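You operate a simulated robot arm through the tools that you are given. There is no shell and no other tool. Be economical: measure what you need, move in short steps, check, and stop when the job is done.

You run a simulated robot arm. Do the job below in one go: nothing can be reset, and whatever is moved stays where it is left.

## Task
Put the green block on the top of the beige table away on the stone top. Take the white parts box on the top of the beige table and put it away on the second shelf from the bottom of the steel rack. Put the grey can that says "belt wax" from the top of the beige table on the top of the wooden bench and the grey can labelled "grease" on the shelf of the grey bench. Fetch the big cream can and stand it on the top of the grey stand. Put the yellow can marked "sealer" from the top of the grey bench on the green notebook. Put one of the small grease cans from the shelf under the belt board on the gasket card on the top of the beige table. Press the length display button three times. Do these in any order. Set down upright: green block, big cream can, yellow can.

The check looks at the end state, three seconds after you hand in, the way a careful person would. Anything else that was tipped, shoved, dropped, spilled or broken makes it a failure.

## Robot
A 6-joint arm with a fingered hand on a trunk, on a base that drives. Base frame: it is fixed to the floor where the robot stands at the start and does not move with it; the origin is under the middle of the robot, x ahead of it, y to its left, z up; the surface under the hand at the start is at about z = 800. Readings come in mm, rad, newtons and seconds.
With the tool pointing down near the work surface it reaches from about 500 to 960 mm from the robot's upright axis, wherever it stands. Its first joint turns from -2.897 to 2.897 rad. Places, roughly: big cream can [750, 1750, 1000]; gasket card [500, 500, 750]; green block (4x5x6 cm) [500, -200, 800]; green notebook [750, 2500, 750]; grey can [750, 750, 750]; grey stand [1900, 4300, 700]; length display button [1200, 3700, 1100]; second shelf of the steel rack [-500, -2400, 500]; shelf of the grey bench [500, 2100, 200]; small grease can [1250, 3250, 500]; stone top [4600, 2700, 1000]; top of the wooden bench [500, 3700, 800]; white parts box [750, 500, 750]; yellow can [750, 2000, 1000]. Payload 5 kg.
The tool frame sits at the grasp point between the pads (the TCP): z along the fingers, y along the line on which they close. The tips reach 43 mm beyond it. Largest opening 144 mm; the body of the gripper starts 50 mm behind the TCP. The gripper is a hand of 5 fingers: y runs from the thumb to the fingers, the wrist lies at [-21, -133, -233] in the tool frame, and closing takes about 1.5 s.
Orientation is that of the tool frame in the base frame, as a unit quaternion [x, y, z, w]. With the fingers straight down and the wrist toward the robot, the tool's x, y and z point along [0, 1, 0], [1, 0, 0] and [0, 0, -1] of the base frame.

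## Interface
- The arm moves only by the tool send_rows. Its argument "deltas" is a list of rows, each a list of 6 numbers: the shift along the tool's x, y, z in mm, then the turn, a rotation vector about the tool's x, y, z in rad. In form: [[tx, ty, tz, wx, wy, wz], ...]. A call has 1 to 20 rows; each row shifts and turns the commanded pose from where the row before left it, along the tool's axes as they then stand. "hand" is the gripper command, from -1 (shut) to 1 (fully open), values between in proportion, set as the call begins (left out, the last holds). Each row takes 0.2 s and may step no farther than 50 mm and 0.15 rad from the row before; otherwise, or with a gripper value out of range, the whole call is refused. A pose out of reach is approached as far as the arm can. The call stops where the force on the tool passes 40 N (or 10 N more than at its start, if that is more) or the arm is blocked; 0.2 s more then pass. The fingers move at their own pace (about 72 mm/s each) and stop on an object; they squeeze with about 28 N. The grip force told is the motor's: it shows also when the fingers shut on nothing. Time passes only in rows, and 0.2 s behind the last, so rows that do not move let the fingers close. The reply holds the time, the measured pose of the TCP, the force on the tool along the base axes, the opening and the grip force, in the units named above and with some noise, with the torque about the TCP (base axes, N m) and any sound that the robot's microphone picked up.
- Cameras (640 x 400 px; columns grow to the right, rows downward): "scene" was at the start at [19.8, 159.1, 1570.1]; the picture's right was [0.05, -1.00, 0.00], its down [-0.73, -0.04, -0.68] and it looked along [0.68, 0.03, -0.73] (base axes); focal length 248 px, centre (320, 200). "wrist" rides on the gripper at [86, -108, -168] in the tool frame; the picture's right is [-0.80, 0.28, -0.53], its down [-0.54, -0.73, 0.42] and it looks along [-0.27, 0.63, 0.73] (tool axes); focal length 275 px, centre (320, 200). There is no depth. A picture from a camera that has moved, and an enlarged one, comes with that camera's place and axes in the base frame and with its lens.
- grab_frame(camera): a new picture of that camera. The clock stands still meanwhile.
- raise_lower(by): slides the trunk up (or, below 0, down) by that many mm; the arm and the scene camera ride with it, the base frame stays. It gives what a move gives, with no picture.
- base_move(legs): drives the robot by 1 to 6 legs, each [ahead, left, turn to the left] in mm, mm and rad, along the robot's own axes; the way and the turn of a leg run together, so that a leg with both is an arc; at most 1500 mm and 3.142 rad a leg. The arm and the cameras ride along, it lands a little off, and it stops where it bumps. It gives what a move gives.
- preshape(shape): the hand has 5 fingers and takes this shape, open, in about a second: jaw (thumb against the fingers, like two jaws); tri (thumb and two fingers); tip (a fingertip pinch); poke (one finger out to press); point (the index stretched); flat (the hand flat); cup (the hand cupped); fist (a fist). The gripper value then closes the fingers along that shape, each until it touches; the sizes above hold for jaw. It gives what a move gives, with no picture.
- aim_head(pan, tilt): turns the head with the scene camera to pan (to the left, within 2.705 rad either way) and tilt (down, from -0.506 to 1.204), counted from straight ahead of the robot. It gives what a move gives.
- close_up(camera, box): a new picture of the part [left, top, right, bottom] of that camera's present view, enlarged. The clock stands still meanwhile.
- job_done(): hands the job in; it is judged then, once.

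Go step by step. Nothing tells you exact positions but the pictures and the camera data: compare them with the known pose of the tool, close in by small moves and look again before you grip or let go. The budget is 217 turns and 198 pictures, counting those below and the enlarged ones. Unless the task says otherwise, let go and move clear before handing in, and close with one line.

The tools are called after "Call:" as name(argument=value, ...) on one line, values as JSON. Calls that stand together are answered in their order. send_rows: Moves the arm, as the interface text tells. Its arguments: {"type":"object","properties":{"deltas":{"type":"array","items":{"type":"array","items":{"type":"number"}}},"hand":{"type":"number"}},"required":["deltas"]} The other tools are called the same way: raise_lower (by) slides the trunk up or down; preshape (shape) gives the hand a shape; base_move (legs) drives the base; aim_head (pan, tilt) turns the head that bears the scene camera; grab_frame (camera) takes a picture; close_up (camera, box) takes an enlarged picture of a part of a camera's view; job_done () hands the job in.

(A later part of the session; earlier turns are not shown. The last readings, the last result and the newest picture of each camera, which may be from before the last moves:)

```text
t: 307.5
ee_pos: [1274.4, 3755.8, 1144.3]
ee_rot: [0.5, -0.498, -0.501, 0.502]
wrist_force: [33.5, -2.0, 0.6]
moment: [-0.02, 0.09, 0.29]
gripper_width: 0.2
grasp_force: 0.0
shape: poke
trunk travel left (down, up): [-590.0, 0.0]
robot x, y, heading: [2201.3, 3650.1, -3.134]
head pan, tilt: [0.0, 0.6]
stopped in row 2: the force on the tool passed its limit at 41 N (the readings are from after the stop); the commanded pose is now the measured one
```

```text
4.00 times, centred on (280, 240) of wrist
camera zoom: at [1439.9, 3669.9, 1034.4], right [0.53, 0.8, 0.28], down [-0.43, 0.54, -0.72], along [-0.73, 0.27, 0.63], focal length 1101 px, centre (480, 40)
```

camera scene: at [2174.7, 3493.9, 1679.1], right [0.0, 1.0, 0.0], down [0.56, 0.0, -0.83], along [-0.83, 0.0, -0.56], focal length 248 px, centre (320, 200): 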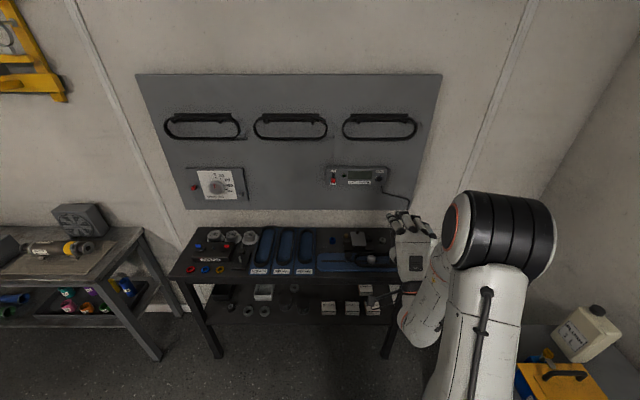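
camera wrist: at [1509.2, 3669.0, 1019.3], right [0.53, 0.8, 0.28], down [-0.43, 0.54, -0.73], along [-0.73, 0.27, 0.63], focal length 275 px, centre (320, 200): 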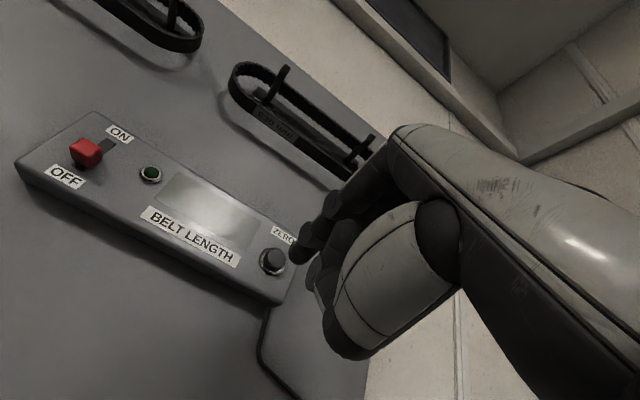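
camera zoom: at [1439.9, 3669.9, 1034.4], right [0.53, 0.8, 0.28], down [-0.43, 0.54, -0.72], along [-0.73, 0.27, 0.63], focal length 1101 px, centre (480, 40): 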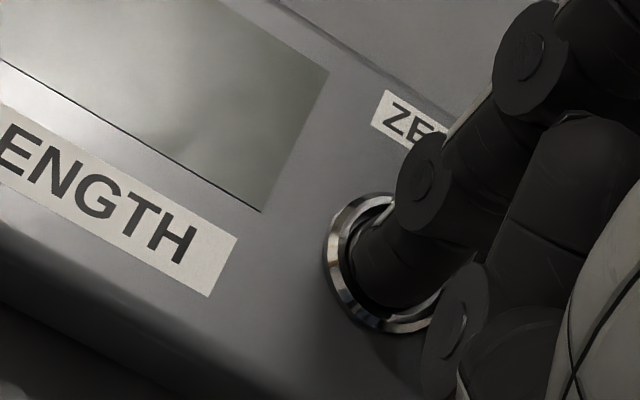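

One click heard = one press. Back off and press twice more.

Call:
send_rows(deltas=[[0, 0, -7, 0, 0, 0], [0, 0, -7, 0, 0, 0], [0, 0, -7, 0, 0, 0], [0, 0, 0, 0, 0, 0]])

Call:
send_rows(deltas=[[0, 0, 5, 0, 0, 0], [0, 0, 5, 0, 0, 0], [0, 0, 4, 0, 0, 0], [0, 0, 1.5, 0, 0, 0]])

```text
t: 308.5
ee_pos: [1291.1, 3756.3, 1141.6]
ee_rot: [0.5, -0.499, -0.5, 0.501]
wrist_force: [-0.6, 0.0, 0.1]
moment: [-0.03, 0.01, 0.0]
gripper_width: 0.0
grasp_force: 0.1
shape: poke
trunk travel left (down, up): [-590.0, 0.0]
robot x, y, heading: [2204.2, 3656.0, -3.136]
head pan, tilt: [0.0, 0.6]
```

```text
t: 309.5
ee_pos: [1276.2, 3755.7, 1141.9]
ee_rot: [0.499, -0.498, -0.501, 0.502]
wrist_force: [18.5, -1.2, -2.4]
moment: [0.01, 0.02, 0.21]
gripper_width: 0.0
grasp_force: 0.0
shape: poke
trunk travel left (down, up): [-590.0, 0.0]
robot x, y, heading: [2204.5, 3649.0, -3.137]
head pan, tilt: [0.0, 0.6]
heard: click
```

Call:
send_rows(deltas=[[0, 0, -8, 0, 0, 0], [0, 0, -8, 0, 0, 0], [0, 0, 0, 0, 0, 0]])

Call:
send_rows(deltas=[[0, 0, 5, 0, 0, 0], [0, 0, 5, 0, 0, 0], [0, 0, 4, 0, 0, 0], [0, 0, 1, 0, 0, 0]])

Call:
send_rows(deltas=[[0, 0, -10, 0, 0, 0], [0, 0, -40, 0, 0, 0], [0, 0, -45, 0, 0, 0], [0, 0, -45, 0, 0, 0], [0, 0, -45, 0, 0, 0], [0, 0, 0, 0, 0, 0]])

Call:
grab_frame(camera="scene")

```text
t: 310.3
ee_pos: [1290.6, 3756.4, 1142.1]
ee_rot: [0.499, -0.499, -0.5, 0.502]
wrist_force: [-0.4, -0.4, 0.6]
moment: [0.0, -0.01, 0.01]
gripper_width: 0.1
grasp_force: 0.1
shape: poke
trunk travel left (down, up): [-590.0, 0.0]
robot x, y, heading: [2202.9, 3651.0, -3.142]
head pan, tilt: [0.0, 0.6]
```

```text
t: 311.3
ee_pos: [1277.5, 3755.4, 1142.1]
ee_rot: [0.499, -0.498, -0.501, 0.503]
wrist_force: [13.5, -1.6, -1.1]
moment: [0.04, 0.04, 0.18]
gripper_width: 0.0
grasp_force: 0.1
shape: poke
trunk travel left (down, up): [-590.0, 0.0]
robot x, y, heading: [2198.9, 3650.0, -3.136]
head pan, tilt: [0.0, 0.6]
heard: click
```

```text
t: 312.7
ee_pos: [1460.9, 3756.3, 1141.3]
ee_rot: [0.5, -0.498, -0.5, 0.502]
wrist_force: [-0.2, 0.4, -0.2]
moment: [0.01, 0.02, -0.03]
gripper_width: 0.0
grasp_force: 0.0
shape: poke
trunk travel left (down, up): [-590.0, 0.0]
robot x, y, heading: [2203.5, 3650.1, -3.136]
head pan, tilt: [0.0, 0.6]
```

```text
66 pictures are left
camera scene: at [2175.4, 3494.2, 1679.1], right [-0.01, 1.0, 0.0], down [0.56, 0.0, -0.83], along [-0.83, 0.0, -0.56], focal length 248 px, centre (320, 200)
```

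scene: 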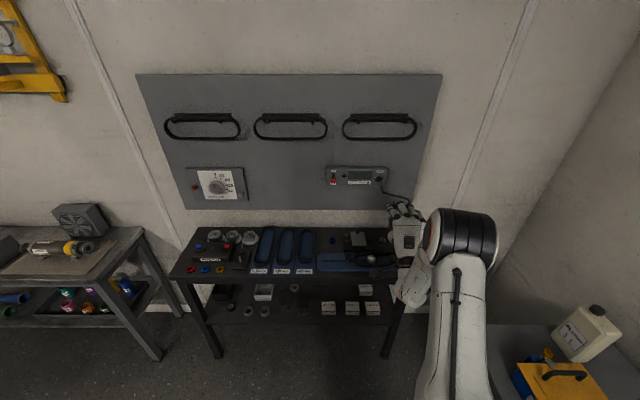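

Three presses done. Now inspect the shelf under the belt board.

Call:
close_up(camera="scene", box=[180, 260, 400, 360])

Call:
send_rows(deltas=[[0, 0, -45, 0, 0, 0], [0, 0, -45, 0, 0, 0], [0, 0, 0, 0, 0, 0]])

Call:
preshape(shape="jaw")

```text
2.91 times, centred on (290, 310) of scene
camera zoom: at [2175.4, 3494.2, 1679.1], right [-0.01, 1.0, 0.0], down [0.56, 0.0, -0.83], along [-0.83, 0.0, -0.56], focal length 721 px, centre (407, -120)
```

zoom: 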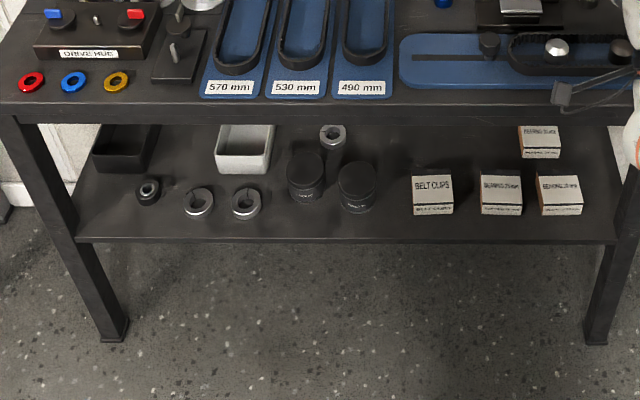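

```text
t: 313.5
ee_pos: [1550.5, 3758.0, 1142.0]
ee_rot: [0.501, -0.5, -0.499, 0.5]
wrist_force: [0.4, -0.1, 0.5]
moment: [-0.02, -0.02, -0.01]
gripper_width: 0.0
grasp_force: 0.1
shape: poke
trunk travel left (down, up): [-590.0, 0.0]
robot x, y, heading: [2203.7, 3649.7, -3.137]
head pan, tilt: [0.0, 0.6]
```

```text
t: 314.4
ee_pos: [1550.0, 3757.0, 1142.9]
ee_rot: [0.501, -0.499, -0.499, 0.501]
wrist_force: [0.1, 0.2, 0.0]
moment: [-0.03, 0.01, -0.03]
gripper_width: 144.0
grasp_force: 0.0
shape: jaw
trunk travel left (down, up): [-590.0, 0.0]
robot x, y, heading: [2204.2, 3646.6, -3.135]
head pan, tilt: [0.0, 0.6]
```

Two black grease cans stand near [1372, 3399] on the shelf (~z 375). I'll bring the hand back to pointing down on the robot's left side.

Call:
send_rows(deltas=[[44, 0, 0, 0, 0, 0], [44, 0, 0, 0, 0, 0], [44, 0, 0, 0, 0, 0], [44, 0, 0, 0, 0, 0], [44, 0, 0, 0, 0, 0], [44, 0, 0, 0, 0, 0], [44, 0, 0, 0, 0, 0], [44, 0, 0, 0, 0, 0], [44, 0, 0, 0, 0, 0], [0, 45, 0, 0, 0, 0], [0, 45, 0, 0, 0, 0], [0, 45, 0, 0, 0, 0], [0, 45, 0, 0, 0, 0], [0, 45, 0, 0, 0, 0], [0, 0, 0, 0, 0, 0]])

Call:
send_rows(deltas=[[0, -36.5, 17.4, 0.15, 0, 0], [0, -36.5, 17.4, 0.15, 0, 0], [0, -36.5, 17.4, 0.15, 0, 0], [0, -36.5, 17.4, 0.15, 0, 0], [0, -36.5, 17.4, 0.15, 0, 0], [0, -36.5, 17.4, 0.15, 0, 0], [0, -36.5, 17.4, 0.15, 0, 0], [0, -36.5, 17.4, 0.15, 0, 0], [0, -36.5, 17.4, 0.15, 0, 0], [0, -36.5, 17.4, 0.15, 0, 0], [0, -17, 8, 0.07, 0, 0], [0, 0, 0, 0, 0, 0], [0, 0, 0, 0, 0, 0]])

Call:
grab_frame(camera="scene")

```text
t: 317.6
ee_pos: [1544.2, 3361.6, 1375.7]
ee_rot: [0.5, -0.499, -0.5, 0.501]
wrist_force: [-0.2, 0.4, 0.5]
moment: [-0.01, 0.0, -0.01]
gripper_width: 144.2
grasp_force: 0.1
shape: jaw
out of reach, approached as far as the arm can: row 1, 2
trunk travel left (down, up): [-590.0, 0.0]
robot x, y, heading: [2203.1, 3650.5, -3.135]
head pan, tilt: [0.0, 0.6]
```

```text
t: 320.4
ee_pos: [1643.2, 3360.8, 1006.5]
ee_rot: [0.708, -0.707, -0.001, 0.0]
wrist_force: [0.3, 0.6, -0.3]
moment: [0.0, 0.04, 0.01]
gripper_width: 144.0
grasp_force: 0.1
shape: jaw
trunk travel left (down, up): [-590.0, 0.0]
robot x, y, heading: [2203.6, 3651.6, -3.139]
head pan, tilt: [0.0, 0.6]
```

```text
64 pictures are left
camera scene: at [2175.2, 3494.0, 1679.1], right [-0.01, 1.0, 0.0], down [0.56, 0.0, -0.83], along [-0.83, 0.0, -0.56], focal length 248 px, centre (320, 200)
```

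scene: 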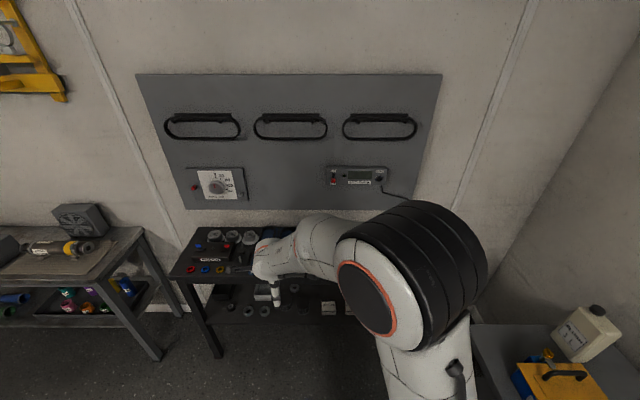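

Call:
base_move(legs=[[0, -19, -0.3], [60, 0, 0]])

Call:
send_rows(deltas=[[0, 0, 0, 0, 0, -0.15], [0, 0, 0, 0, 0, -0.15], [0, 0, 0, 0, 0, 0]])

```text
t: 322.4
ee_pos: [1527.0, 3575.9, 1005.6]
ee_rot: [-0.595, 0.804, 0.001, -0.001]
wrist_force: [-0.1, 0.1, -0.5]
moment: [-0.05, -0.07, 0.01]
gripper_width: 143.9
grasp_force: 0.1
shape: jaw
trunk travel left (down, up): [-590.0, 0.0]
robot x, y, heading: [2148.0, 3689.0, 2.846]
head pan, tilt: [0.0, 0.6]
```

```text
t: 323.2
ee_pos: [1529.0, 3573.1, 1006.7]
ee_rot: [0.709, -0.706, -0.002, 0.002]
wrist_force: [-0.6, 0.1, -0.2]
moment: [0.0, 0.0, -0.02]
gripper_width: 144.0
grasp_force: 0.0
shape: jaw
trunk travel left (down, up): [-590.0, 0.0]
robot x, y, heading: [2149.4, 3686.2, 2.845]
head pan, tilt: [0.0, 0.6]
```

Call:
send_rows(deltas=[[40, -28, 0, 0, 0, 0], [40, -28, 0, 0, 0, 0], [40, -28, 0, 0, 0, 0], [40, -28, 0, 0, 0, 0], [0, 0, 0, -0.1, 0, 0], [0, 0, 0, -0.1, 0, 0], [0, 0, 0, 0, 0, 0]])

Call:
raise_lower(by=-400)

Call:
raise_lower(by=-110)

Call:
grab_frame(camera="wrist")

Call:
aim_head(pan=0.4, tilt=0.6)

Call:
grab_frame(camera="scene")

```text
t: 324.8
ee_pos: [1639.4, 3414.3, 1005.9]
ee_rot: [0.705, -0.702, -0.073, 0.072]
wrist_force: [0.1, 0.8, -0.2]
moment: [0.02, 0.03, 0.01]
gripper_width: 144.1
grasp_force: 0.1
shape: jaw
trunk travel left (down, up): [-590.0, 0.0]
robot x, y, heading: [2146.7, 3684.4, 2.844]
head pan, tilt: [0.0, 0.6]
```

```text
t: 328.6
ee_pos: [1640.4, 3414.9, 606.1]
ee_rot: [0.704, -0.702, -0.073, 0.072]
wrist_force: [-0.5, -0.6, -0.6]
moment: [0.02, 0.03, 0.0]
gripper_width: 144.0
grasp_force: 0.1
shape: jaw
trunk travel left (down, up): [-190.0, 400.0]
robot x, y, heading: [2147.5, 3687.4, 2.849]
head pan, tilt: [0.0, 0.6]
```

```text
t: 330.0
ee_pos: [1640.4, 3415.0, 495.6]
ee_rot: [0.705, -0.702, -0.073, 0.072]
wrist_force: [-0.3, -0.2, -0.4]
moment: [0.02, 0.0, -0.01]
gripper_width: 144.0
grasp_force: 0.0
shape: jaw
trunk travel left (down, up): [-80.0, 510.0]
robot x, y, heading: [2149.7, 3687.8, 2.848]
head pan, tilt: [0.0, 0.6]
```

```text
63 pictures are left
camera wrist: at [1779.7, 3328.7, 637.0], right [-0.17, 0.8, 0.58], down [0.62, 0.55, -0.56], along [-0.76, 0.27, -0.59], focal length 275 px, centre (320, 200)
```

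wrist: 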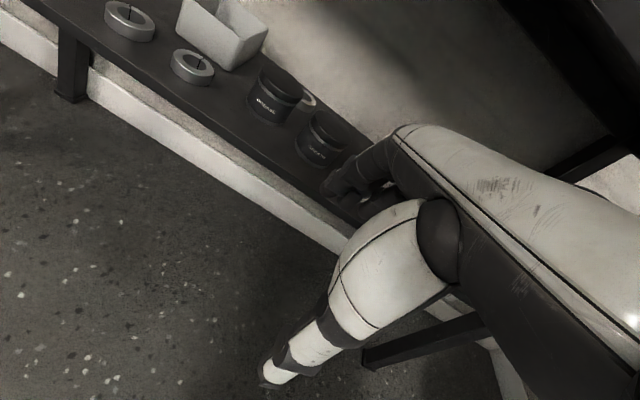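

```text
t: 330.9
ee_pos: [1640.6, 3415.1, 496.2]
ee_rot: [0.705, -0.702, -0.073, 0.071]
wrist_force: [0.0, 0.2, 0.5]
moment: [0.0, -0.03, 0.02]
gripper_width: 143.9
grasp_force: 0.1
shape: jaw
trunk travel left (down, up): [-80.0, 510.0]
robot x, y, heading: [2147.3, 3685.2, 2.85]
head pan, tilt: [0.4, 0.6]
```

```text
62 pictures are left
camera scene: at [2072.7, 3510.2, 1169.1], right [-0.11, 0.99, 0.0], down [0.56, 0.06, -0.83], along [-0.82, -0.09, -0.56], focal length 248 px, centre (320, 200)
```

scene: 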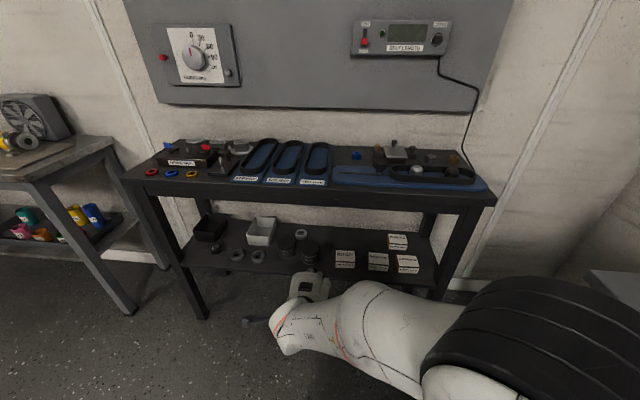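

Call:
close_up(camera="wrist", box=[220, 50, 380, 190])

Call:
close_up(camera="scene", box=[260, 215, 340, 275])

```text
2.86 times, centred on (300, 120) of wrist
camera zoom: at [1779.7, 3328.7, 636.9], right [-0.17, 0.8, 0.58], down [0.62, 0.55, -0.56], along [-0.76, 0.27, -0.59], focal length 786 px, centre (377, 429)
```

zoom: 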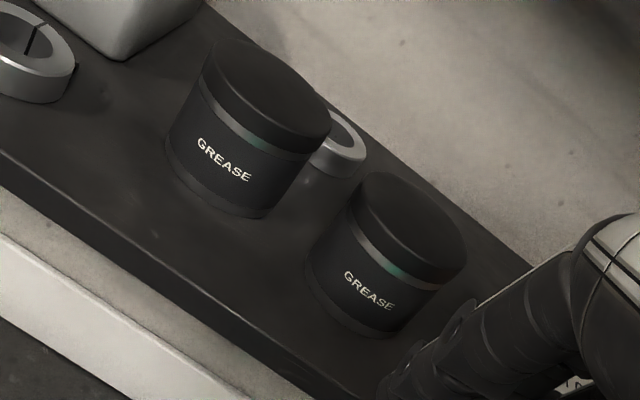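

```text
6.67 times, centred on (300, 245) of scene
camera zoom: at [2072.7, 3510.2, 1169.1], right [-0.11, 0.99, 0.0], down [0.56, 0.06, -0.83], along [-0.82, -0.09, -0.56], focal length 1653 px, centre (453, -100)
```

zoom: 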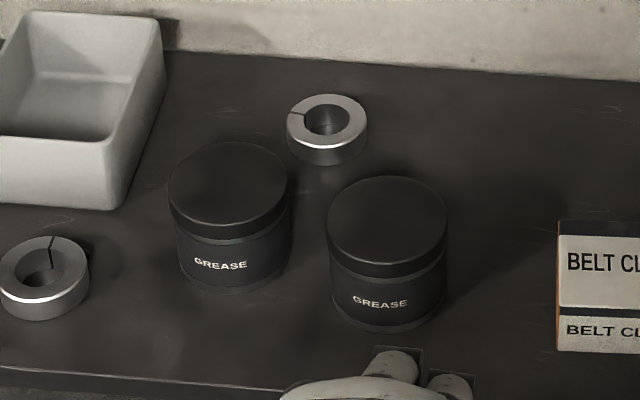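

Call:
send_rows(deltas=[[0, 2, -10, 0, 0, 0], [2.2, 41.3, 8.4, 0, 0, 0], [2.2, 41.3, 8.4, 0, 0, 0], [2.2, 41.3, 8.4, 0, 0, 0], [2.2, 41.3, 8.4, 0, 0, 0], [2.2, 41.3, 8.4, 0, 0, 0], [0, 0, 0, 0, 0, 0], [0, 0, 0, 0, 0, 0]])

Call:
grab_frame(camera="wrist")

Call:
close_up(camera="scene", box=[240, 195, 400, 315])

```text
t: 332.7
ee_pos: [1428.6, 3403.6, 505.8]
ee_rot: [0.705, -0.702, -0.073, 0.072]
wrist_force: [-0.7, 0.4, -0.4]
moment: [0.02, 0.02, 0.06]
gripper_width: 144.1
grasp_force: 0.1
shape: jaw
trunk travel left (down, up): [-80.0, 510.0]
robot x, y, heading: [2148.5, 3687.4, 2.851]
head pan, tilt: [0.4, 0.6]
```

```text
59 pictures are left
camera wrist: at [1569.0, 3316.8, 647.8], right [-0.17, 0.8, 0.58], down [0.62, 0.55, -0.56], along [-0.76, 0.27, -0.59], focal length 275 px, centre (320, 200)
```

wrist: 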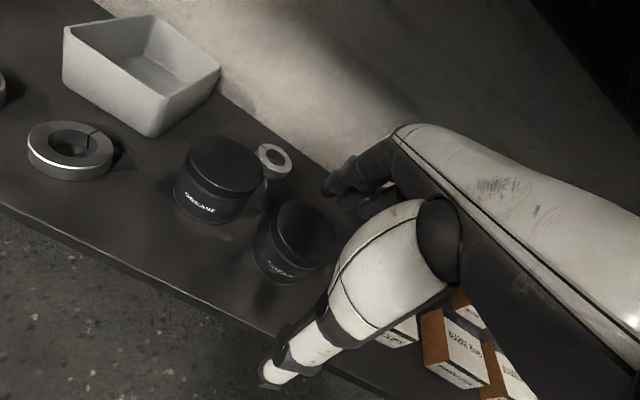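

```text
3.33 times, centred on (320, 255) of scene
camera zoom: at [2072.7, 3510.2, 1169.1], right [-0.11, 0.99, 0.0], down [0.56, 0.06, -0.83], along [-0.82, -0.09, -0.56], focal length 827 px, centre (320, 17)
```

zoom: 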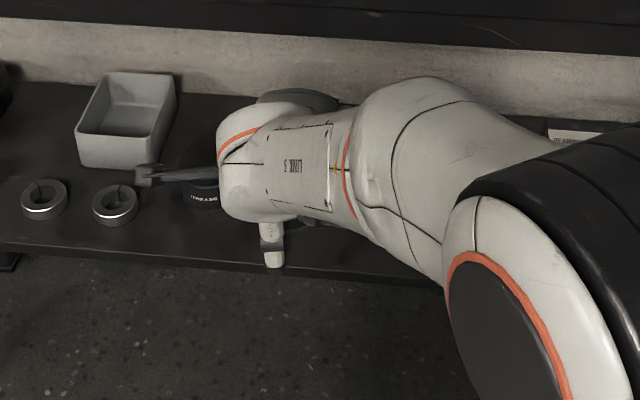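

Call:
send_rows(deltas=[[4, 39, 8, 0, 0, 0], [0, -2, 10, 0, 0, 0], [0, -2, 10, 0, 0, 0], [0, -2, 9, 0, 0, 0], [0, 0, 0, 0, 0, 0]])

Call:
grab_frame(camera="wrist")

```text
t: 333.9
ee_pos: [1390.2, 3399.3, 474.8]
ee_rot: [0.705, -0.702, -0.072, 0.072]
wrist_force: [0.5, 0.0, -0.5]
moment: [0.02, 0.0, 0.01]
gripper_width: 143.8
grasp_force: 0.0
shape: jaw
trunk travel left (down, up): [-80.0, 510.0]
robot x, y, heading: [2147.4, 3686.0, 2.852]
head pan, tilt: [0.4, 0.6]
```

```text
57 pictures are left
camera wrist: at [1529.0, 3313.0, 618.1], right [-0.17, 0.8, 0.58], down [0.62, 0.54, -0.56], along [-0.76, 0.27, -0.59], focal length 275 px, centre (320, 200)
```

wrist: 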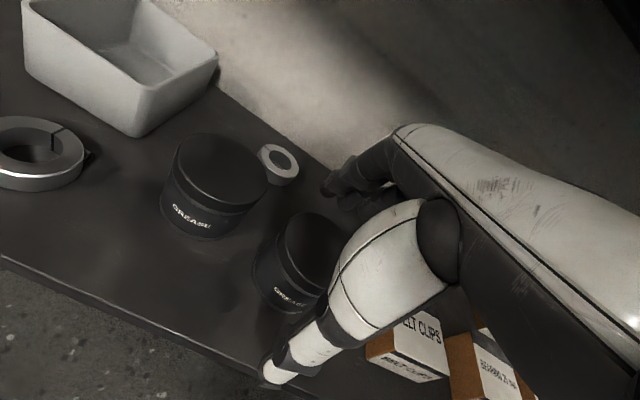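

Call:
send_rows(deltas=[[7, 0, 0, 0, 0, 0], [0, 0, 0, 0, 0, 0]])

Call:
send_rows(deltas=[[0, 0, 0, 0, 0, 0], [0, 0, 0, 0, 0, 0], [0, 0, 0, 0, 0, 0], [0, 0, 0, 0, 0, 0], [0, 0, 0, 0, 0, 0], [0, 0, 0, 0, 0, 0], [0, 0, 0, 0, 0, 0], [0, 0, 0, 0, 0, 0], [0, 2, -10, 0, 0, 0], [0, 2, -10, 0, 0, 0], [0, 2, -10, 0, 0, 0], [0, 0, 0, 0, 0, 0]], hand=-1)

Call:
grab_frame(camera="wrist")

```text
t: 334.5
ee_pos: [1389.8, 3392.5, 477.5]
ee_rot: [0.705, -0.702, -0.073, 0.072]
wrist_force: [0.3, 0.7, 0.7]
moment: [-0.02, 0.02, 0.0]
gripper_width: 144.2
grasp_force: 0.0
shape: jaw
trunk travel left (down, up): [-80.0, 510.0]
robot x, y, heading: [2149.5, 3684.9, 2.846]
head pan, tilt: [0.4, 0.6]
```

```text
t: 337.1
ee_pos: [1390.2, 3392.0, 506.9]
ee_rot: [0.704, -0.702, -0.072, 0.073]
wrist_force: [-0.8, 0.7, -1.4]
moment: [-0.03, -0.01, 0.02]
gripper_width: 64.5
grasp_force: 27.4
shape: jaw
trunk travel left (down, up): [-80.0, 510.0]
robot x, y, heading: [2148.3, 3688.9, 2.852]
head pan, tilt: [0.4, 0.6]
```

```text
56 pictures are left
camera wrist: at [1529.7, 3306.0, 649.1], right [-0.17, 0.8, 0.58], down [0.62, 0.55, -0.56], along [-0.76, 0.27, -0.59], focal length 275 px, centre (320, 200)
```

wrist: 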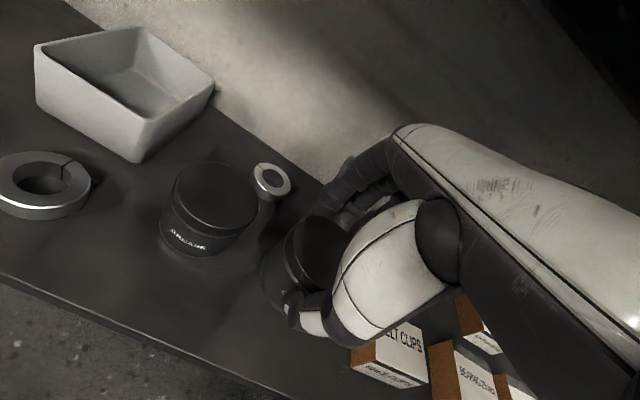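

Call:
send_rows(deltas=[[0, -39.2, -8.4, 0, 0, 0], [0, -39.2, -8.4, 0, 0, 0], [0, -39.2, -8.4, 0, 0, 0], [0, -39.2, -8.4, 0, 0, 0], [0, -39.2, -8.4, 0, 0, 0], [0, -39.2, -8.4, 0, 0, 0], [0, 0, 0, 0, 0, 0]])

Call:
grab_frame(camera="scene")

```text
t: 338.7
ee_pos: [1630.7, 3393.8, 508.8]
ee_rot: [0.704, -0.703, -0.073, 0.072]
wrist_force: [1.2, -0.2, -3.0]
moment: [0.02, -0.02, 0.0]
gripper_width: 64.4
grasp_force: 27.7
shape: jaw
trunk travel left (down, up): [-80.0, 510.0]
robot x, y, heading: [2146.4, 3686.5, 2.849]
head pan, tilt: [0.4, 0.6]
```

```text
55 pictures are left
camera scene: at [2072.5, 3510.1, 1169.0], right [-0.11, 0.99, 0.0], down [0.56, 0.06, -0.82], along [-0.82, -0.09, -0.57], focal length 248 px, centre (320, 200)
```

scene: 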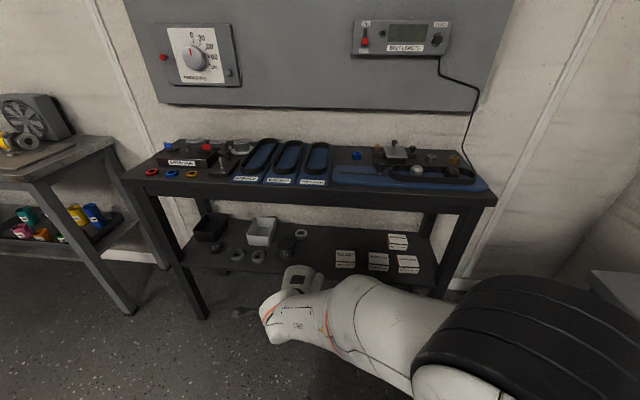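

Can is out. Raise the trunk, tuck the arm in front, then drive the route back.

Call:
raise_lower(by=400)

Call:
raise_lower(by=100)

Call:
base_move(legs=[[-150, 0, 0], [0, 0, -1.278]])

Call:
send_rows(deltas=[[0, 0, 0, 0, -0.0293, 0.1445], [0, 0, 0, 0, -0.0293, 0.1445], [0, 0, 0, 0, -0.0293, 0.1445], [0, 0, 0, 0, -0.0293, 0.1445], [-31.4, 24.9, 5, 0, 0, 0], [-31.4, 24.9, 5, 0, 0, 0], [-31.4, 24.9, 5, 0, 0, 0], [-31.4, 24.9, 5, 0, 0, 0], [-31.4, 24.9, 5, 0, 0, 0], [-31.4, 24.9, 5, 0, 0, 0], [-31.4, 24.9, 5, 0, 0, 0], [-31.4, 24.9, 5, 0, 0, 0], [0, 0, 0, 0, 0, 0]])

```text
t: 342.5
ee_pos: [1630.7, 3393.2, 908.7]
ee_rot: [0.705, -0.702, -0.072, 0.071]
wrist_force: [1.0, 0.8, -2.7]
moment: [0.0, -0.02, 0.02]
gripper_width: 64.4
grasp_force: 27.4
shape: jaw
trunk travel left (down, up): [-480.0, 110.0]
robot x, y, heading: [2148.2, 3689.0, 2.848]
head pan, tilt: [0.4, 0.6]
```

```text
t: 343.9
ee_pos: [1631.3, 3393.0, 1009.0]
ee_rot: [0.704, -0.702, -0.073, 0.071]
wrist_force: [-0.3, -0.6, -3.0]
moment: [0.0, -0.04, -0.03]
gripper_width: 64.2
grasp_force: 27.8
shape: jaw
trunk travel left (down, up): [-580.0, 10.0]
robot x, y, heading: [2147.7, 3686.2, 2.846]
head pan, tilt: [0.4, 0.6]
```

```text
t: 348.4
ee_pos: [1854.0, 4044.3, 1010.2]
ee_rot: [-0.158, 0.982, 0.1, -0.015]
wrist_force: [-0.1, -0.1, -3.1]
moment: [-0.03, -0.01, 0.02]
gripper_width: 64.1
grasp_force: 27.5
shape: jaw
trunk travel left (down, up): [-580.0, 10.0]
robot x, y, heading: [2292.9, 3641.8, 1.591]
head pan, tilt: [0.4, 0.6]
```

```text
t: 351.2
ee_pos: [2149.3, 4172.7, 1009.9]
ee_rot: [0.135, 0.986, 0.101, 0.013]
wrist_force: [-0.3, 0.1, -3.3]
moment: [-0.02, 0.03, 0.05]
gripper_width: 64.2
grasp_force: 27.7
shape: jaw
trunk travel left (down, up): [-580.0, 10.0]
robot x, y, heading: [2292.0, 3643.0, 1.589]
head pan, tilt: [0.4, 0.6]
```

Call:
base_move(legs=[[-700, 0, -0.018], [0, 390, 0], [-1400, 0, 0], [-300, 0, 0]])

Call:
base_move(legs=[[0, 105, 0], [-300, 0, 0], [-1000, 0, 0]])

```text
t: 365.3
ee_pos: [1798.9, 1768.5, 1011.7]
ee_rot: [0.138, 0.985, 0.1, 0.013]
wrist_force: [0.1, 0.1, -2.4]
moment: [-0.02, 0.04, 0.02]
gripper_width: 63.9
grasp_force: 27.8
shape: jaw
trunk travel left (down, up): [-580.0, 10.0]
robot x, y, heading: [1940.7, 1241.9, 1.585]
head pan, tilt: [0.4, 0.6]
```

```text
t: 372.9
ee_pos: [1714.5, 464.8, 1010.8]
ee_rot: [0.133, 0.986, 0.101, 0.013]
wrist_force: [0.0, 0.6, -2.5]
moment: [-0.03, -0.01, 0.03]
gripper_width: 64.0
grasp_force: 28.0
shape: jaw
trunk travel left (down, up): [-580.0, 10.0]
robot x, y, heading: [1861.1, -64.0, 1.595]
head pan, tilt: [0.4, 0.6]
```

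Call:
base_move(legs=[[0, 150, -0.024], [-800, 0, 0], [-800, 0, 0]])

```text
t: 382.0
ee_pos: [1576.0, -1140.4, 1010.7]
ee_rot: [0.143, 0.984, 0.101, 0.014]
wrist_force: [1.0, -0.4, -2.0]
moment: [-0.02, 0.03, 0.02]
gripper_width: 64.2
grasp_force: 27.3
shape: jaw
trunk travel left (down, up): [-580.0, 10.0]
robot x, y, heading: [1709.4, -1670.5, 1.574]
head pan, tilt: [0.4, 0.6]
```

Call:
base_move(legs=[[0, 0, -1.574], [-1200, 0, 0], [-1200, 0, 0]])

Call:
base_move(legs=[[0, 1400, 0], [0, 350, 0]])

Call:
aim_head(pan=0.3, tilt=0.6)

Call:
grab_frame(camera="scene")

```text
t: 397.7
ee_pos: [-172.9, -1568.3, 1011.6]
ee_rot: [0.794, 0.6, 0.062, 0.081]
wrist_force: [0.0, 0.3, -2.2]
moment: [0.01, 0.04, 0.0]
gripper_width: 63.7
grasp_force: 28.0
shape: jaw
trunk travel left (down, up): [-580.0, 10.0]
robot x, y, heading: [-701.7, -1709.6, 0.02]
head pan, tilt: [0.4, 0.6]
```

```text
t: 406.5
ee_pos: [-212.8, 177.9, 1009.2]
ee_rot: [0.791, 0.603, 0.062, 0.08]
wrist_force: [-0.1, 0.0, -2.0]
moment: [0.02, -0.01, 0.03]
gripper_width: 63.9
grasp_force: 28.3
shape: jaw
trunk travel left (down, up): [-580.0, 10.0]
robot x, y, heading: [-739.4, 32.9, 0.027]
head pan, tilt: [0.4, 0.6]
```

```text
t: 407.2
ee_pos: [-213.0, 178.4, 1010.1]
ee_rot: [0.791, 0.603, 0.062, 0.08]
wrist_force: [0.6, 0.7, -3.1]
moment: [0.04, 0.0, 0.02]
gripper_width: 63.5
grasp_force: 27.4
shape: jaw
trunk travel left (down, up): [-580.0, 10.0]
robot x, y, heading: [-742.5, 31.9, 0.02]
head pan, tilt: [0.3, 0.6]
```

```text
54 pictures are left
camera scene: at [-721.2, 214.4, 1669.1], right [0.32, -0.95, 0.0], down [-0.54, -0.18, -0.82], along [0.78, 0.26, -0.57], focal length 248 px, centre (320, 200)
```

scene: 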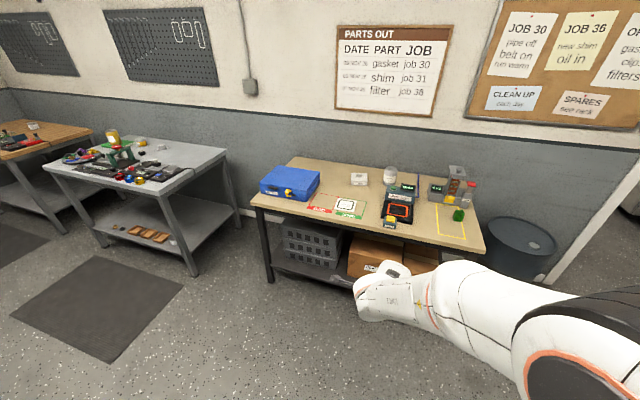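

Call:
close_up(camera="scene", box=[300, 150, 490, 250])

Call:
base_move(legs=[[590, 60, -0.024]])

Call:
grab_frame(camera="wrist")

```text
3.37 times, centred on (395, 200) of scene
camera zoom: at [-721.2, 214.4, 1669.1], right [0.32, -0.95, 0.0], down [-0.54, -0.18, -0.82], along [0.78, 0.26, -0.57], focal length 835 px, centre (67, 200)
```

zoom: 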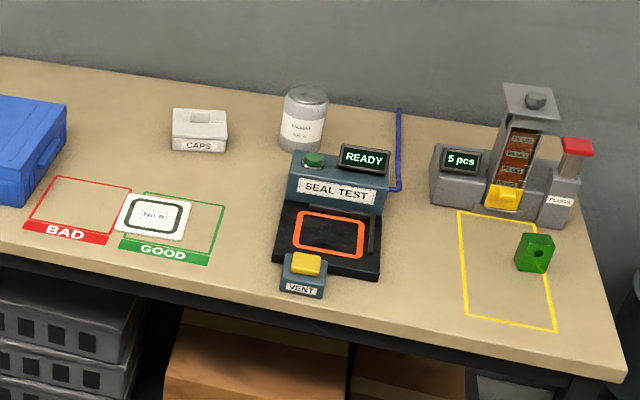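

```text
t: 410.5
ee_pos: [382.4, 234.6, 1009.5]
ee_rot: [0.797, 0.595, 0.061, 0.081]
wrist_force: [-0.2, 0.2, -2.2]
moment: [-0.01, 0.02, 0.01]
gripper_width: 63.8
grasp_force: 27.8
shape: jaw
trunk travel left (down, up): [-580.0, 10.0]
robot x, y, heading: [-150.8, 99.2, 0.002]
head pan, tilt: [0.3, 0.6]
```

```text
52 pictures are left
camera wrist: at [271.3, 356.2, 1151.8], right [-0.06, -0.81, 0.58], down [-0.75, -0.34, -0.56], along [0.65, -0.47, -0.59], focal length 275 px, centre (320, 200)
```

wrist: 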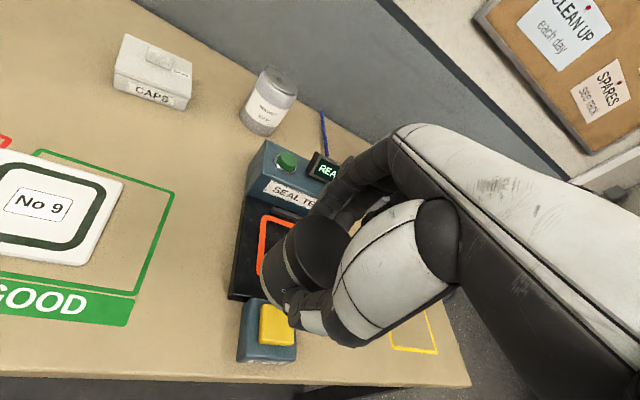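

Call:
send_rows(deltas=[[40.2, 5.5, 1.1, 0, 0, 0], [40.2, 5.5, 1.1, 0, 0, 0], [40.2, 5.5, 1.1, 0, 0, 0], [40.2, 5.5, 1.1, 0, 0, 0], [40.2, 5.5, 1.1, 0, 0, 0], [40.2, 5.5, 1.1, 0, 0, 0], [0, -8.3, 40.8, 0, 0, 0], [0, -8.3, 40.8, 0, 0, 0], [0, -6, 30, 0, 0, 0], [0, 0, 0, 0, 0, 0]])

Call:
grab_frame(camera="wrist")

Call:
grab_frame(camera="scene")

```text
t: 412.7
ee_pos: [485.0, 455.4, 897.0]
ee_rot: [0.798, 0.595, 0.062, 0.081]
wrist_force: [0.1, -0.4, -2.4]
moment: [0.01, 0.04, -0.01]
gripper_width: 63.8
grasp_force: 28.0
shape: jaw
trunk travel left (down, up): [-580.0, 10.0]
robot x, y, heading: [-148.7, 96.7, 0.003]
head pan, tilt: [0.3, 0.6]
```

```text
51 pictures are left
camera wrist: at [373.1, 577.7, 1038.9], right [-0.06, -0.81, 0.58], down [-0.75, -0.34, -0.56], along [0.65, -0.47, -0.59], focal length 275 px, centre (320, 200)
```

wrist: 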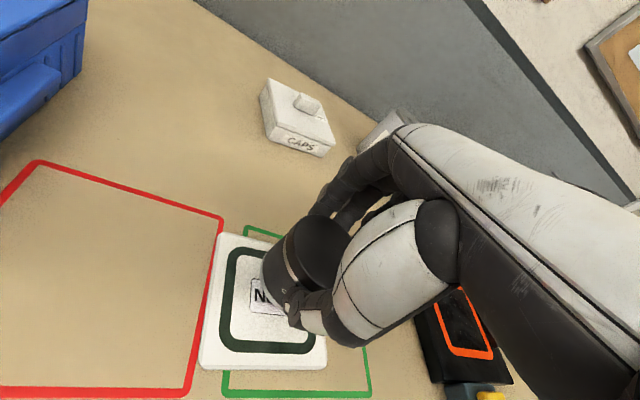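

```text
50 pictures are left
camera scene: at [-124.9, 282.1, 1669.1], right [0.3, -0.95, 0.0], down [-0.54, -0.17, -0.82], along [0.79, 0.25, -0.57], focal length 248 px, centre (320, 200)
```

scene: 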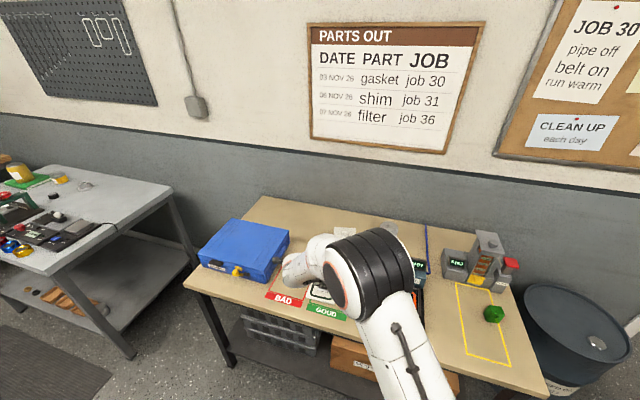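

Call:
send_rows(deltas=[[-4, -7, 10, 0, 0, 0], [0, -2, 9, 0, 0, 0], [0, -1, 5, 0, 0, 0]])

Call:
send_rows(deltas=[[0, -0.6, 3, 0, 0, 0], [0, -0.6, 3, 0, 0, 0]])

Call:
send_rows(deltas=[[0, -0.6, 3, 0, 0, 0], [0, -0.4, 2, 0, 0, 0]])

```text
t: 413.5
ee_pos: [477.8, 455.3, 877.1]
ee_rot: [0.797, 0.594, 0.065, 0.083]
wrist_force: [-6.6, -0.6, 30.8]
moment: [-0.12, 0.08, -0.12]
gripper_width: 65.9
grasp_force: 28.0
shape: jaw
trunk travel left (down, up): [-580.0, 10.0]
robot x, y, heading: [-148.3, 102.2, 0.0]
head pan, tilt: [0.3, 0.6]
```

```text
t: 413.9
ee_pos: [481.4, 457.3, 877.3]
ee_rot: [0.797, 0.594, 0.067, 0.083]
wrist_force: [-1.9, -0.3, 18.0]
moment: [-0.08, 0.15, 0.02]
gripper_width: 66.2
grasp_force: 27.9
shape: jaw
trunk travel left (down, up): [-580.0, 10.0]
robot x, y, heading: [-148.4, 99.3, 0.002]
head pan, tilt: [0.3, 0.6]
stopped in row 1: the force on the tool passed its limit at 44 N (the readings are from after the stop); the commanded pose is now the measured one
```

```text
t: 414.5
ee_pos: [482.7, 458.2, 876.9]
ee_rot: [0.796, 0.595, 0.071, 0.084]
wrist_force: [-1.9, -0.9, 18.1]
moment: [-0.05, 0.26, 0.06]
gripper_width: 66.5
grasp_force: 28.0
shape: jaw
trunk travel left (down, up): [-580.0, 10.0]
robot x, y, heading: [-152.6, 99.9, 0.007]
head pan, tilt: [0.3, 0.6]
stopped in row 2: the force on the tool passed its limit at 43 N (the readings are from after the stop); the commanded pose is now the measured one
```

Call:
send_rows(deltas=[[0, 0.6, -3, 0, 0, 0], [0, 0, 0, 0, 0, 0]])

Call:
send_rows(deltas=[[0, 0, 0, 0, 0, 0], [0, 0, 0, 0, 0, 0], [0, 0, 0, 0, 0, 0], [0, 0, 0, 0, 0, 0], [0, 0, 0, 0, 0, 0], [0, 0, 0, 0, 0, 0], [0, 0, 0, 0, 0, 0], [0, 4, -20, 0, 0, 0], [0, 8, -40, 0, 0, 0], [0, 8, -40, 0, 0, 0], [0, 8, -40, 0, 0, 0], [0, 0, 0, 0, 0, 0]], hand=1)

Call:
grab_frame(camera="wrist")

```text
t: 415.1
ee_pos: [481.4, 456.2, 875.8]
ee_rot: [0.797, 0.595, 0.069, 0.083]
wrist_force: [1.2, -1.1, 12.0]
moment: [-0.02, 0.02, 0.04]
gripper_width: 66.3
grasp_force: 27.9
shape: jaw
trunk travel left (down, up): [-580.0, 10.0]
robot x, y, heading: [-148.9, 102.3, 0.002]
head pan, tilt: [0.3, 0.6]
```

```text
t: 417.7
ee_pos: [478.9, 456.7, 1019.8]
ee_rot: [0.796, 0.595, 0.068, 0.083]
wrist_force: [-0.4, 0.3, 0.0]
moment: [0.0, 0.0, 0.01]
gripper_width: 143.6
grasp_force: 0.1
shape: jaw
trunk travel left (down, up): [-580.0, 10.0]
robot x, y, heading: [-149.9, 102.3, 0.009]
head pan, tilt: [0.3, 0.6]
```

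```text
49 pictures are left
camera wrist: at [365.6, 577.8, 1160.1], right [-0.07, -0.82, 0.57], down [-0.74, -0.34, -0.57], along [0.66, -0.47, -0.58], focal length 275 px, centre (320, 200)
```

wrist: 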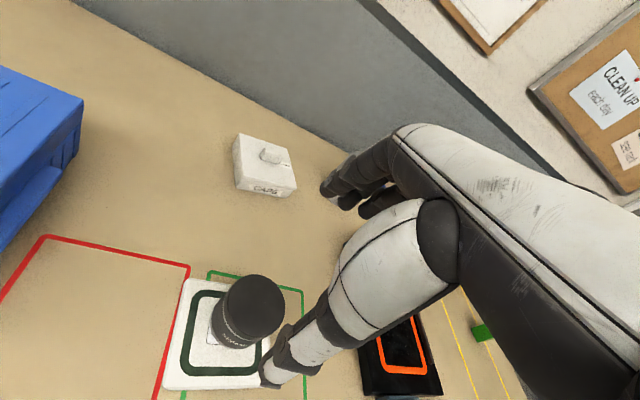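

Call:
close_up(camera="wrist", box=[150, 110, 330, 400])

Call:
close_up(camera="wrist", box=[215, 120, 315, 210])

Call:
close_up(camera="scene", box=[290, 205, 400, 305])

```text
1.38 times, centred on (240, 255) of wrist
camera zoom: at [365.6, 577.8, 1160.1], right [-0.07, -0.82, 0.57], down [-0.74, -0.34, -0.57], along [0.66, -0.47, -0.58], focal length 380 px, centre (430, 124)
```

zoom: 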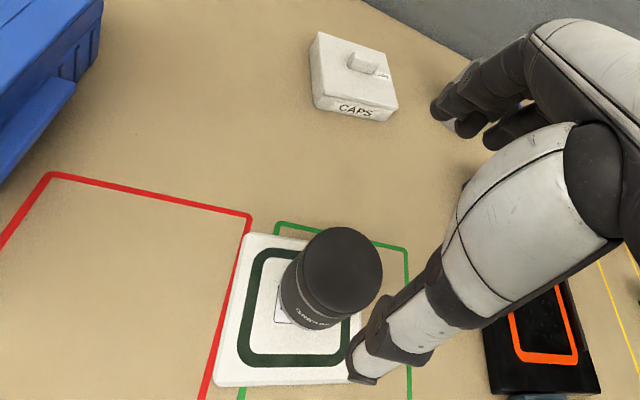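

```text
4.44 times, centred on (265, 165) of wrist
camera zoom: at [365.6, 577.8, 1160.1], right [-0.07, -0.82, 0.57], down [-0.74, -0.34, -0.57], along [0.66, -0.47, -0.58], focal length 1224 px, centre (564, 356)
```

zoom: 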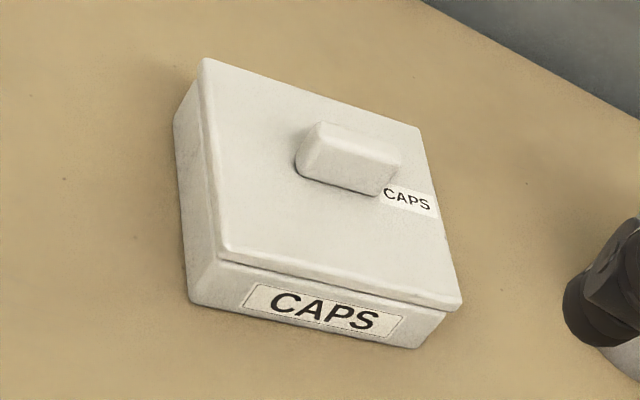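

```text
4.00 times, centred on (345, 255) of scene
camera zoom: at [-125.6, 281.9, 1669.1], right [0.3, -0.95, 0.0], down [-0.54, -0.17, -0.83], along [0.79, 0.25, -0.56], focal length 992 px, centre (220, -20)
```

zoom: 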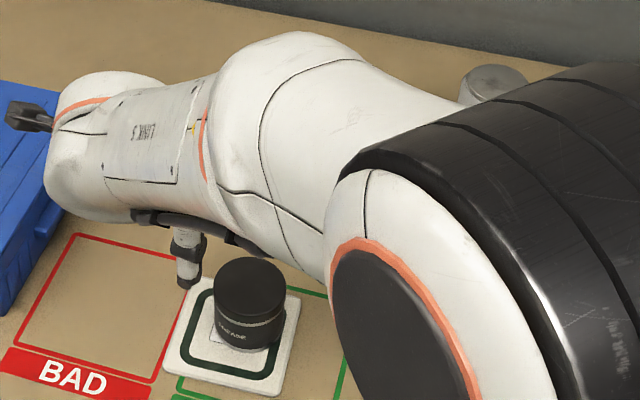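

The grease can stands centred on the gasket card. Next the CAPS box (~110 mm square at [782, 434], turned ~0.22 rad): rotate the hand to its sides and come over it.

Call:
send_rows(deltas=[[0, 0, 0, 0.107, 0, 0], [0, 0, 0, 0.106, 0, 0], [0, 0, 0, 0, 0, 0.1334], [0, 0, 0, 0, 0, 0.1334], [0, 0, 0, 0, 0, 0.1334], [0, 0, 0, 0, 0, 0.1334], [0, 0, 0, 0, 0, 0.1334], [0, 0, 0, 0, 0, 0.1334], [0, 0, 0, 0, 0, 0.1334], [0, 0, 0, 0, 0, 0.1334], [0, 0, 0, 0, 0, 0]])

Call:
base_move(legs=[[0, 298, 0], [125, 0, 0]])

```text
t: 420.1
ee_pos: [462.4, 354.3, 945.8]
ee_rot: [0.99, 0.134, 0.04, 0.001]
wrist_force: [-0.5, -0.1, -1.5]
moment: [0.02, -0.03, -0.01]
gripper_width: 143.9
grasp_force: 0.0
shape: jaw
out of reach, approached as far as the arm can: row 7, 8, 9, 10
trunk travel left (down, up): [-580.0, 10.0]
robot x, y, heading: [-149.6, 101.2, 0.002]
head pan, tilt: [0.3, 0.6]
```

```text
t: 423.0
ee_pos: [586.9, 653.6, 946.7]
ee_rot: [0.99, 0.134, 0.039, 0.001]
wrist_force: [0.0, -0.3, -0.1]
moment: [-0.02, 0.05, 0.01]
gripper_width: 143.8
grasp_force: 0.1
shape: jaw
trunk travel left (down, up): [-580.0, 10.0]
robot x, y, heading: [-23.8, 401.9, 0.003]
head pan, tilt: [0.3, 0.6]
```

Call:
grab_frame(camera="scene")

Call:
grab_frame(camera="wrist")

```text
45 pictures are left
camera scene: at [-0.6, 581.6, 1669.0], right [0.3, -0.95, 0.0], down [-0.54, -0.17, -0.82], along [0.79, 0.25, -0.57], focal length 248 px, centre (320, 200)
```

scene: 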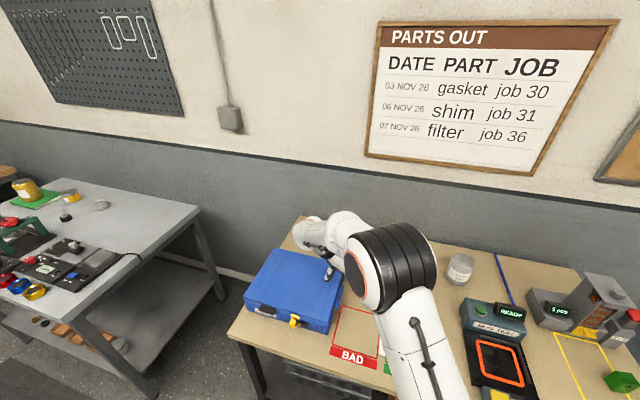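

```text
44 pictures are left
camera wrist: at [626.3, 779.1, 1118.4], right [-0.73, -0.49, 0.47], down [-0.68, 0.56, -0.47], along [-0.03, -0.67, -0.74], focal length 275 px, centre (320, 200)
```

wrist: 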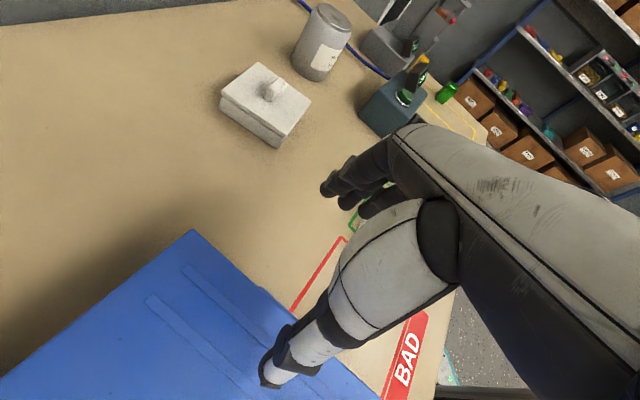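

Call:
send_rows(deltas=[[0, 0, -30, 0, -0.037, 0.02], [0, 0, -30, 0, -0.037, 0.02], [18.4, 37.7, 0, 0, 0, 0], [18.4, 37.7, 0, 0, 0, 0], [18.4, 37.7, 0, 0, 0, 0], [18.4, 37.7, 0, 0, 0, 0], [0, 0, 0, 0, 0, 0]])

```text
t: 424.6
ee_pos: [683.2, 473.3, 972.2]
ee_rot: [0.994, 0.114, 0.003, 0.005]
wrist_force: [-0.2, 0.5, -1.6]
moment: [0.0, 0.03, 0.05]
gripper_width: 144.1
grasp_force: 0.1
shape: jaw
out of reach, approached as far as the arm can: row 1, 2
trunk travel left (down, up): [-580.0, 10.0]
robot x, y, heading: [-28.4, 400.3, 0.006]
head pan, tilt: [0.3, 0.6]
```

Call:
send_rows(deltas=[[29.2, 20.2, 0, 0, 0, 0], [29.2, 20.2, 0, 0, 0, 0], [29.2, 20.2, 0, 0, 0, 0], [0, 0, 0, 0, 0, 0]])

Call:
grab_frame(camera="wrist")

Call:
close_up(camera="scene", box=[300, 190, 500, 315])

```text
t: 425.6
ee_pos: [781.1, 433.9, 973.0]
ee_rot: [0.993, 0.116, 0.006, 0.007]
wrist_force: [0.1, 0.2, -1.2]
moment: [0.04, 0.02, 0.0]
gripper_width: 144.2
grasp_force: 0.1
shape: jaw
trunk travel left (down, up): [-580.0, 10.0]
robot x, y, heading: [-27.0, 399.5, 0.003]
head pan, tilt: [0.3, 0.6]
```

```text
43 pictures are left
camera wrist: at [836.0, 561.0, 1138.7], right [-0.72, -0.45, 0.53], down [-0.69, 0.58, -0.44], along [-0.1, -0.68, -0.73], focal length 275 px, centre (320, 200)
```

wrist: 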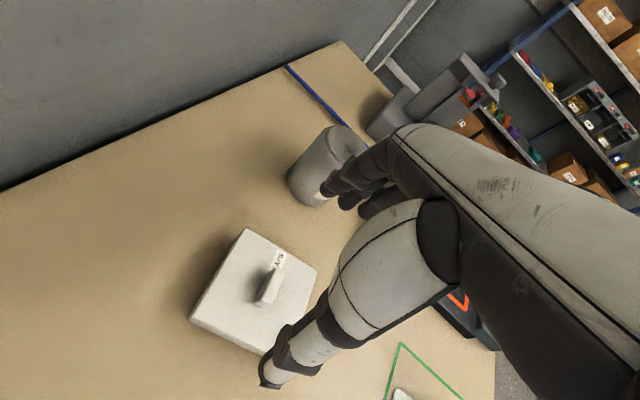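

```text
3.20 times, centred on (400, 252) of scene
camera zoom: at [-1.1, 581.4, 1669.1], right [0.3, -0.95, 0.0], down [-0.54, -0.17, -0.82], along [0.79, 0.25, -0.57], focal length 794 px, centre (64, 32)
```

zoom: 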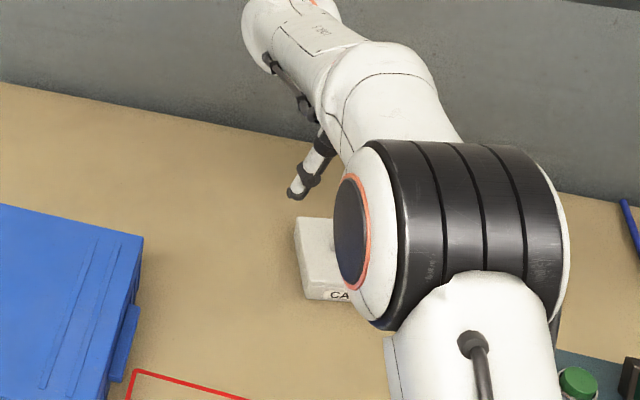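

Call:
send_rows(deltas=[[-1, -3, 40, 0, 0, 0.028], [0, 0, 40, 0, 0, 0], [0, 0, 25, 0, 0, 0], [0, 0, 0, 0, 0, 0]])

Call:
grab_frame(camera="wrist")

```text
t: 426.6
ee_pos: [781.1, 436.0, 867.4]
ee_rot: [0.995, 0.1, 0.004, 0.005]
wrist_force: [-0.4, -0.8, 0.0]
moment: [0.01, 0.01, 0.02]
gripper_width: 144.0
grasp_force: 0.1
shape: jaw
trunk travel left (down, up): [-580.0, 10.0]
robot x, y, heading: [-29.2, 399.3, 0.003]
head pan, tilt: [0.3, 0.6]
```

```text
41 pictures are left
camera wrist: at [841.3, 560.9, 1034.5], right [-0.73, -0.43, 0.53], down [-0.67, 0.6, -0.43], along [-0.13, -0.67, -0.73], focal length 275 px, centre (320, 200)
```

wrist: 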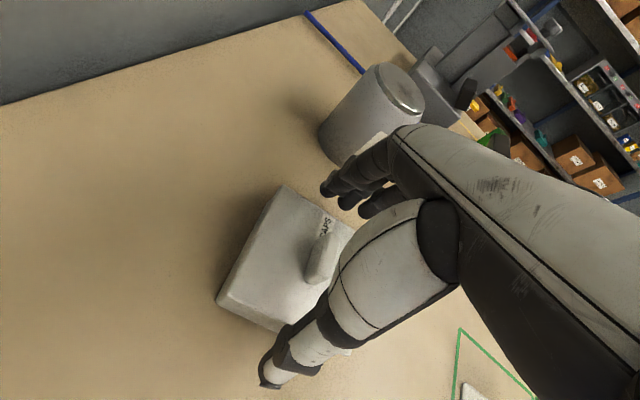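

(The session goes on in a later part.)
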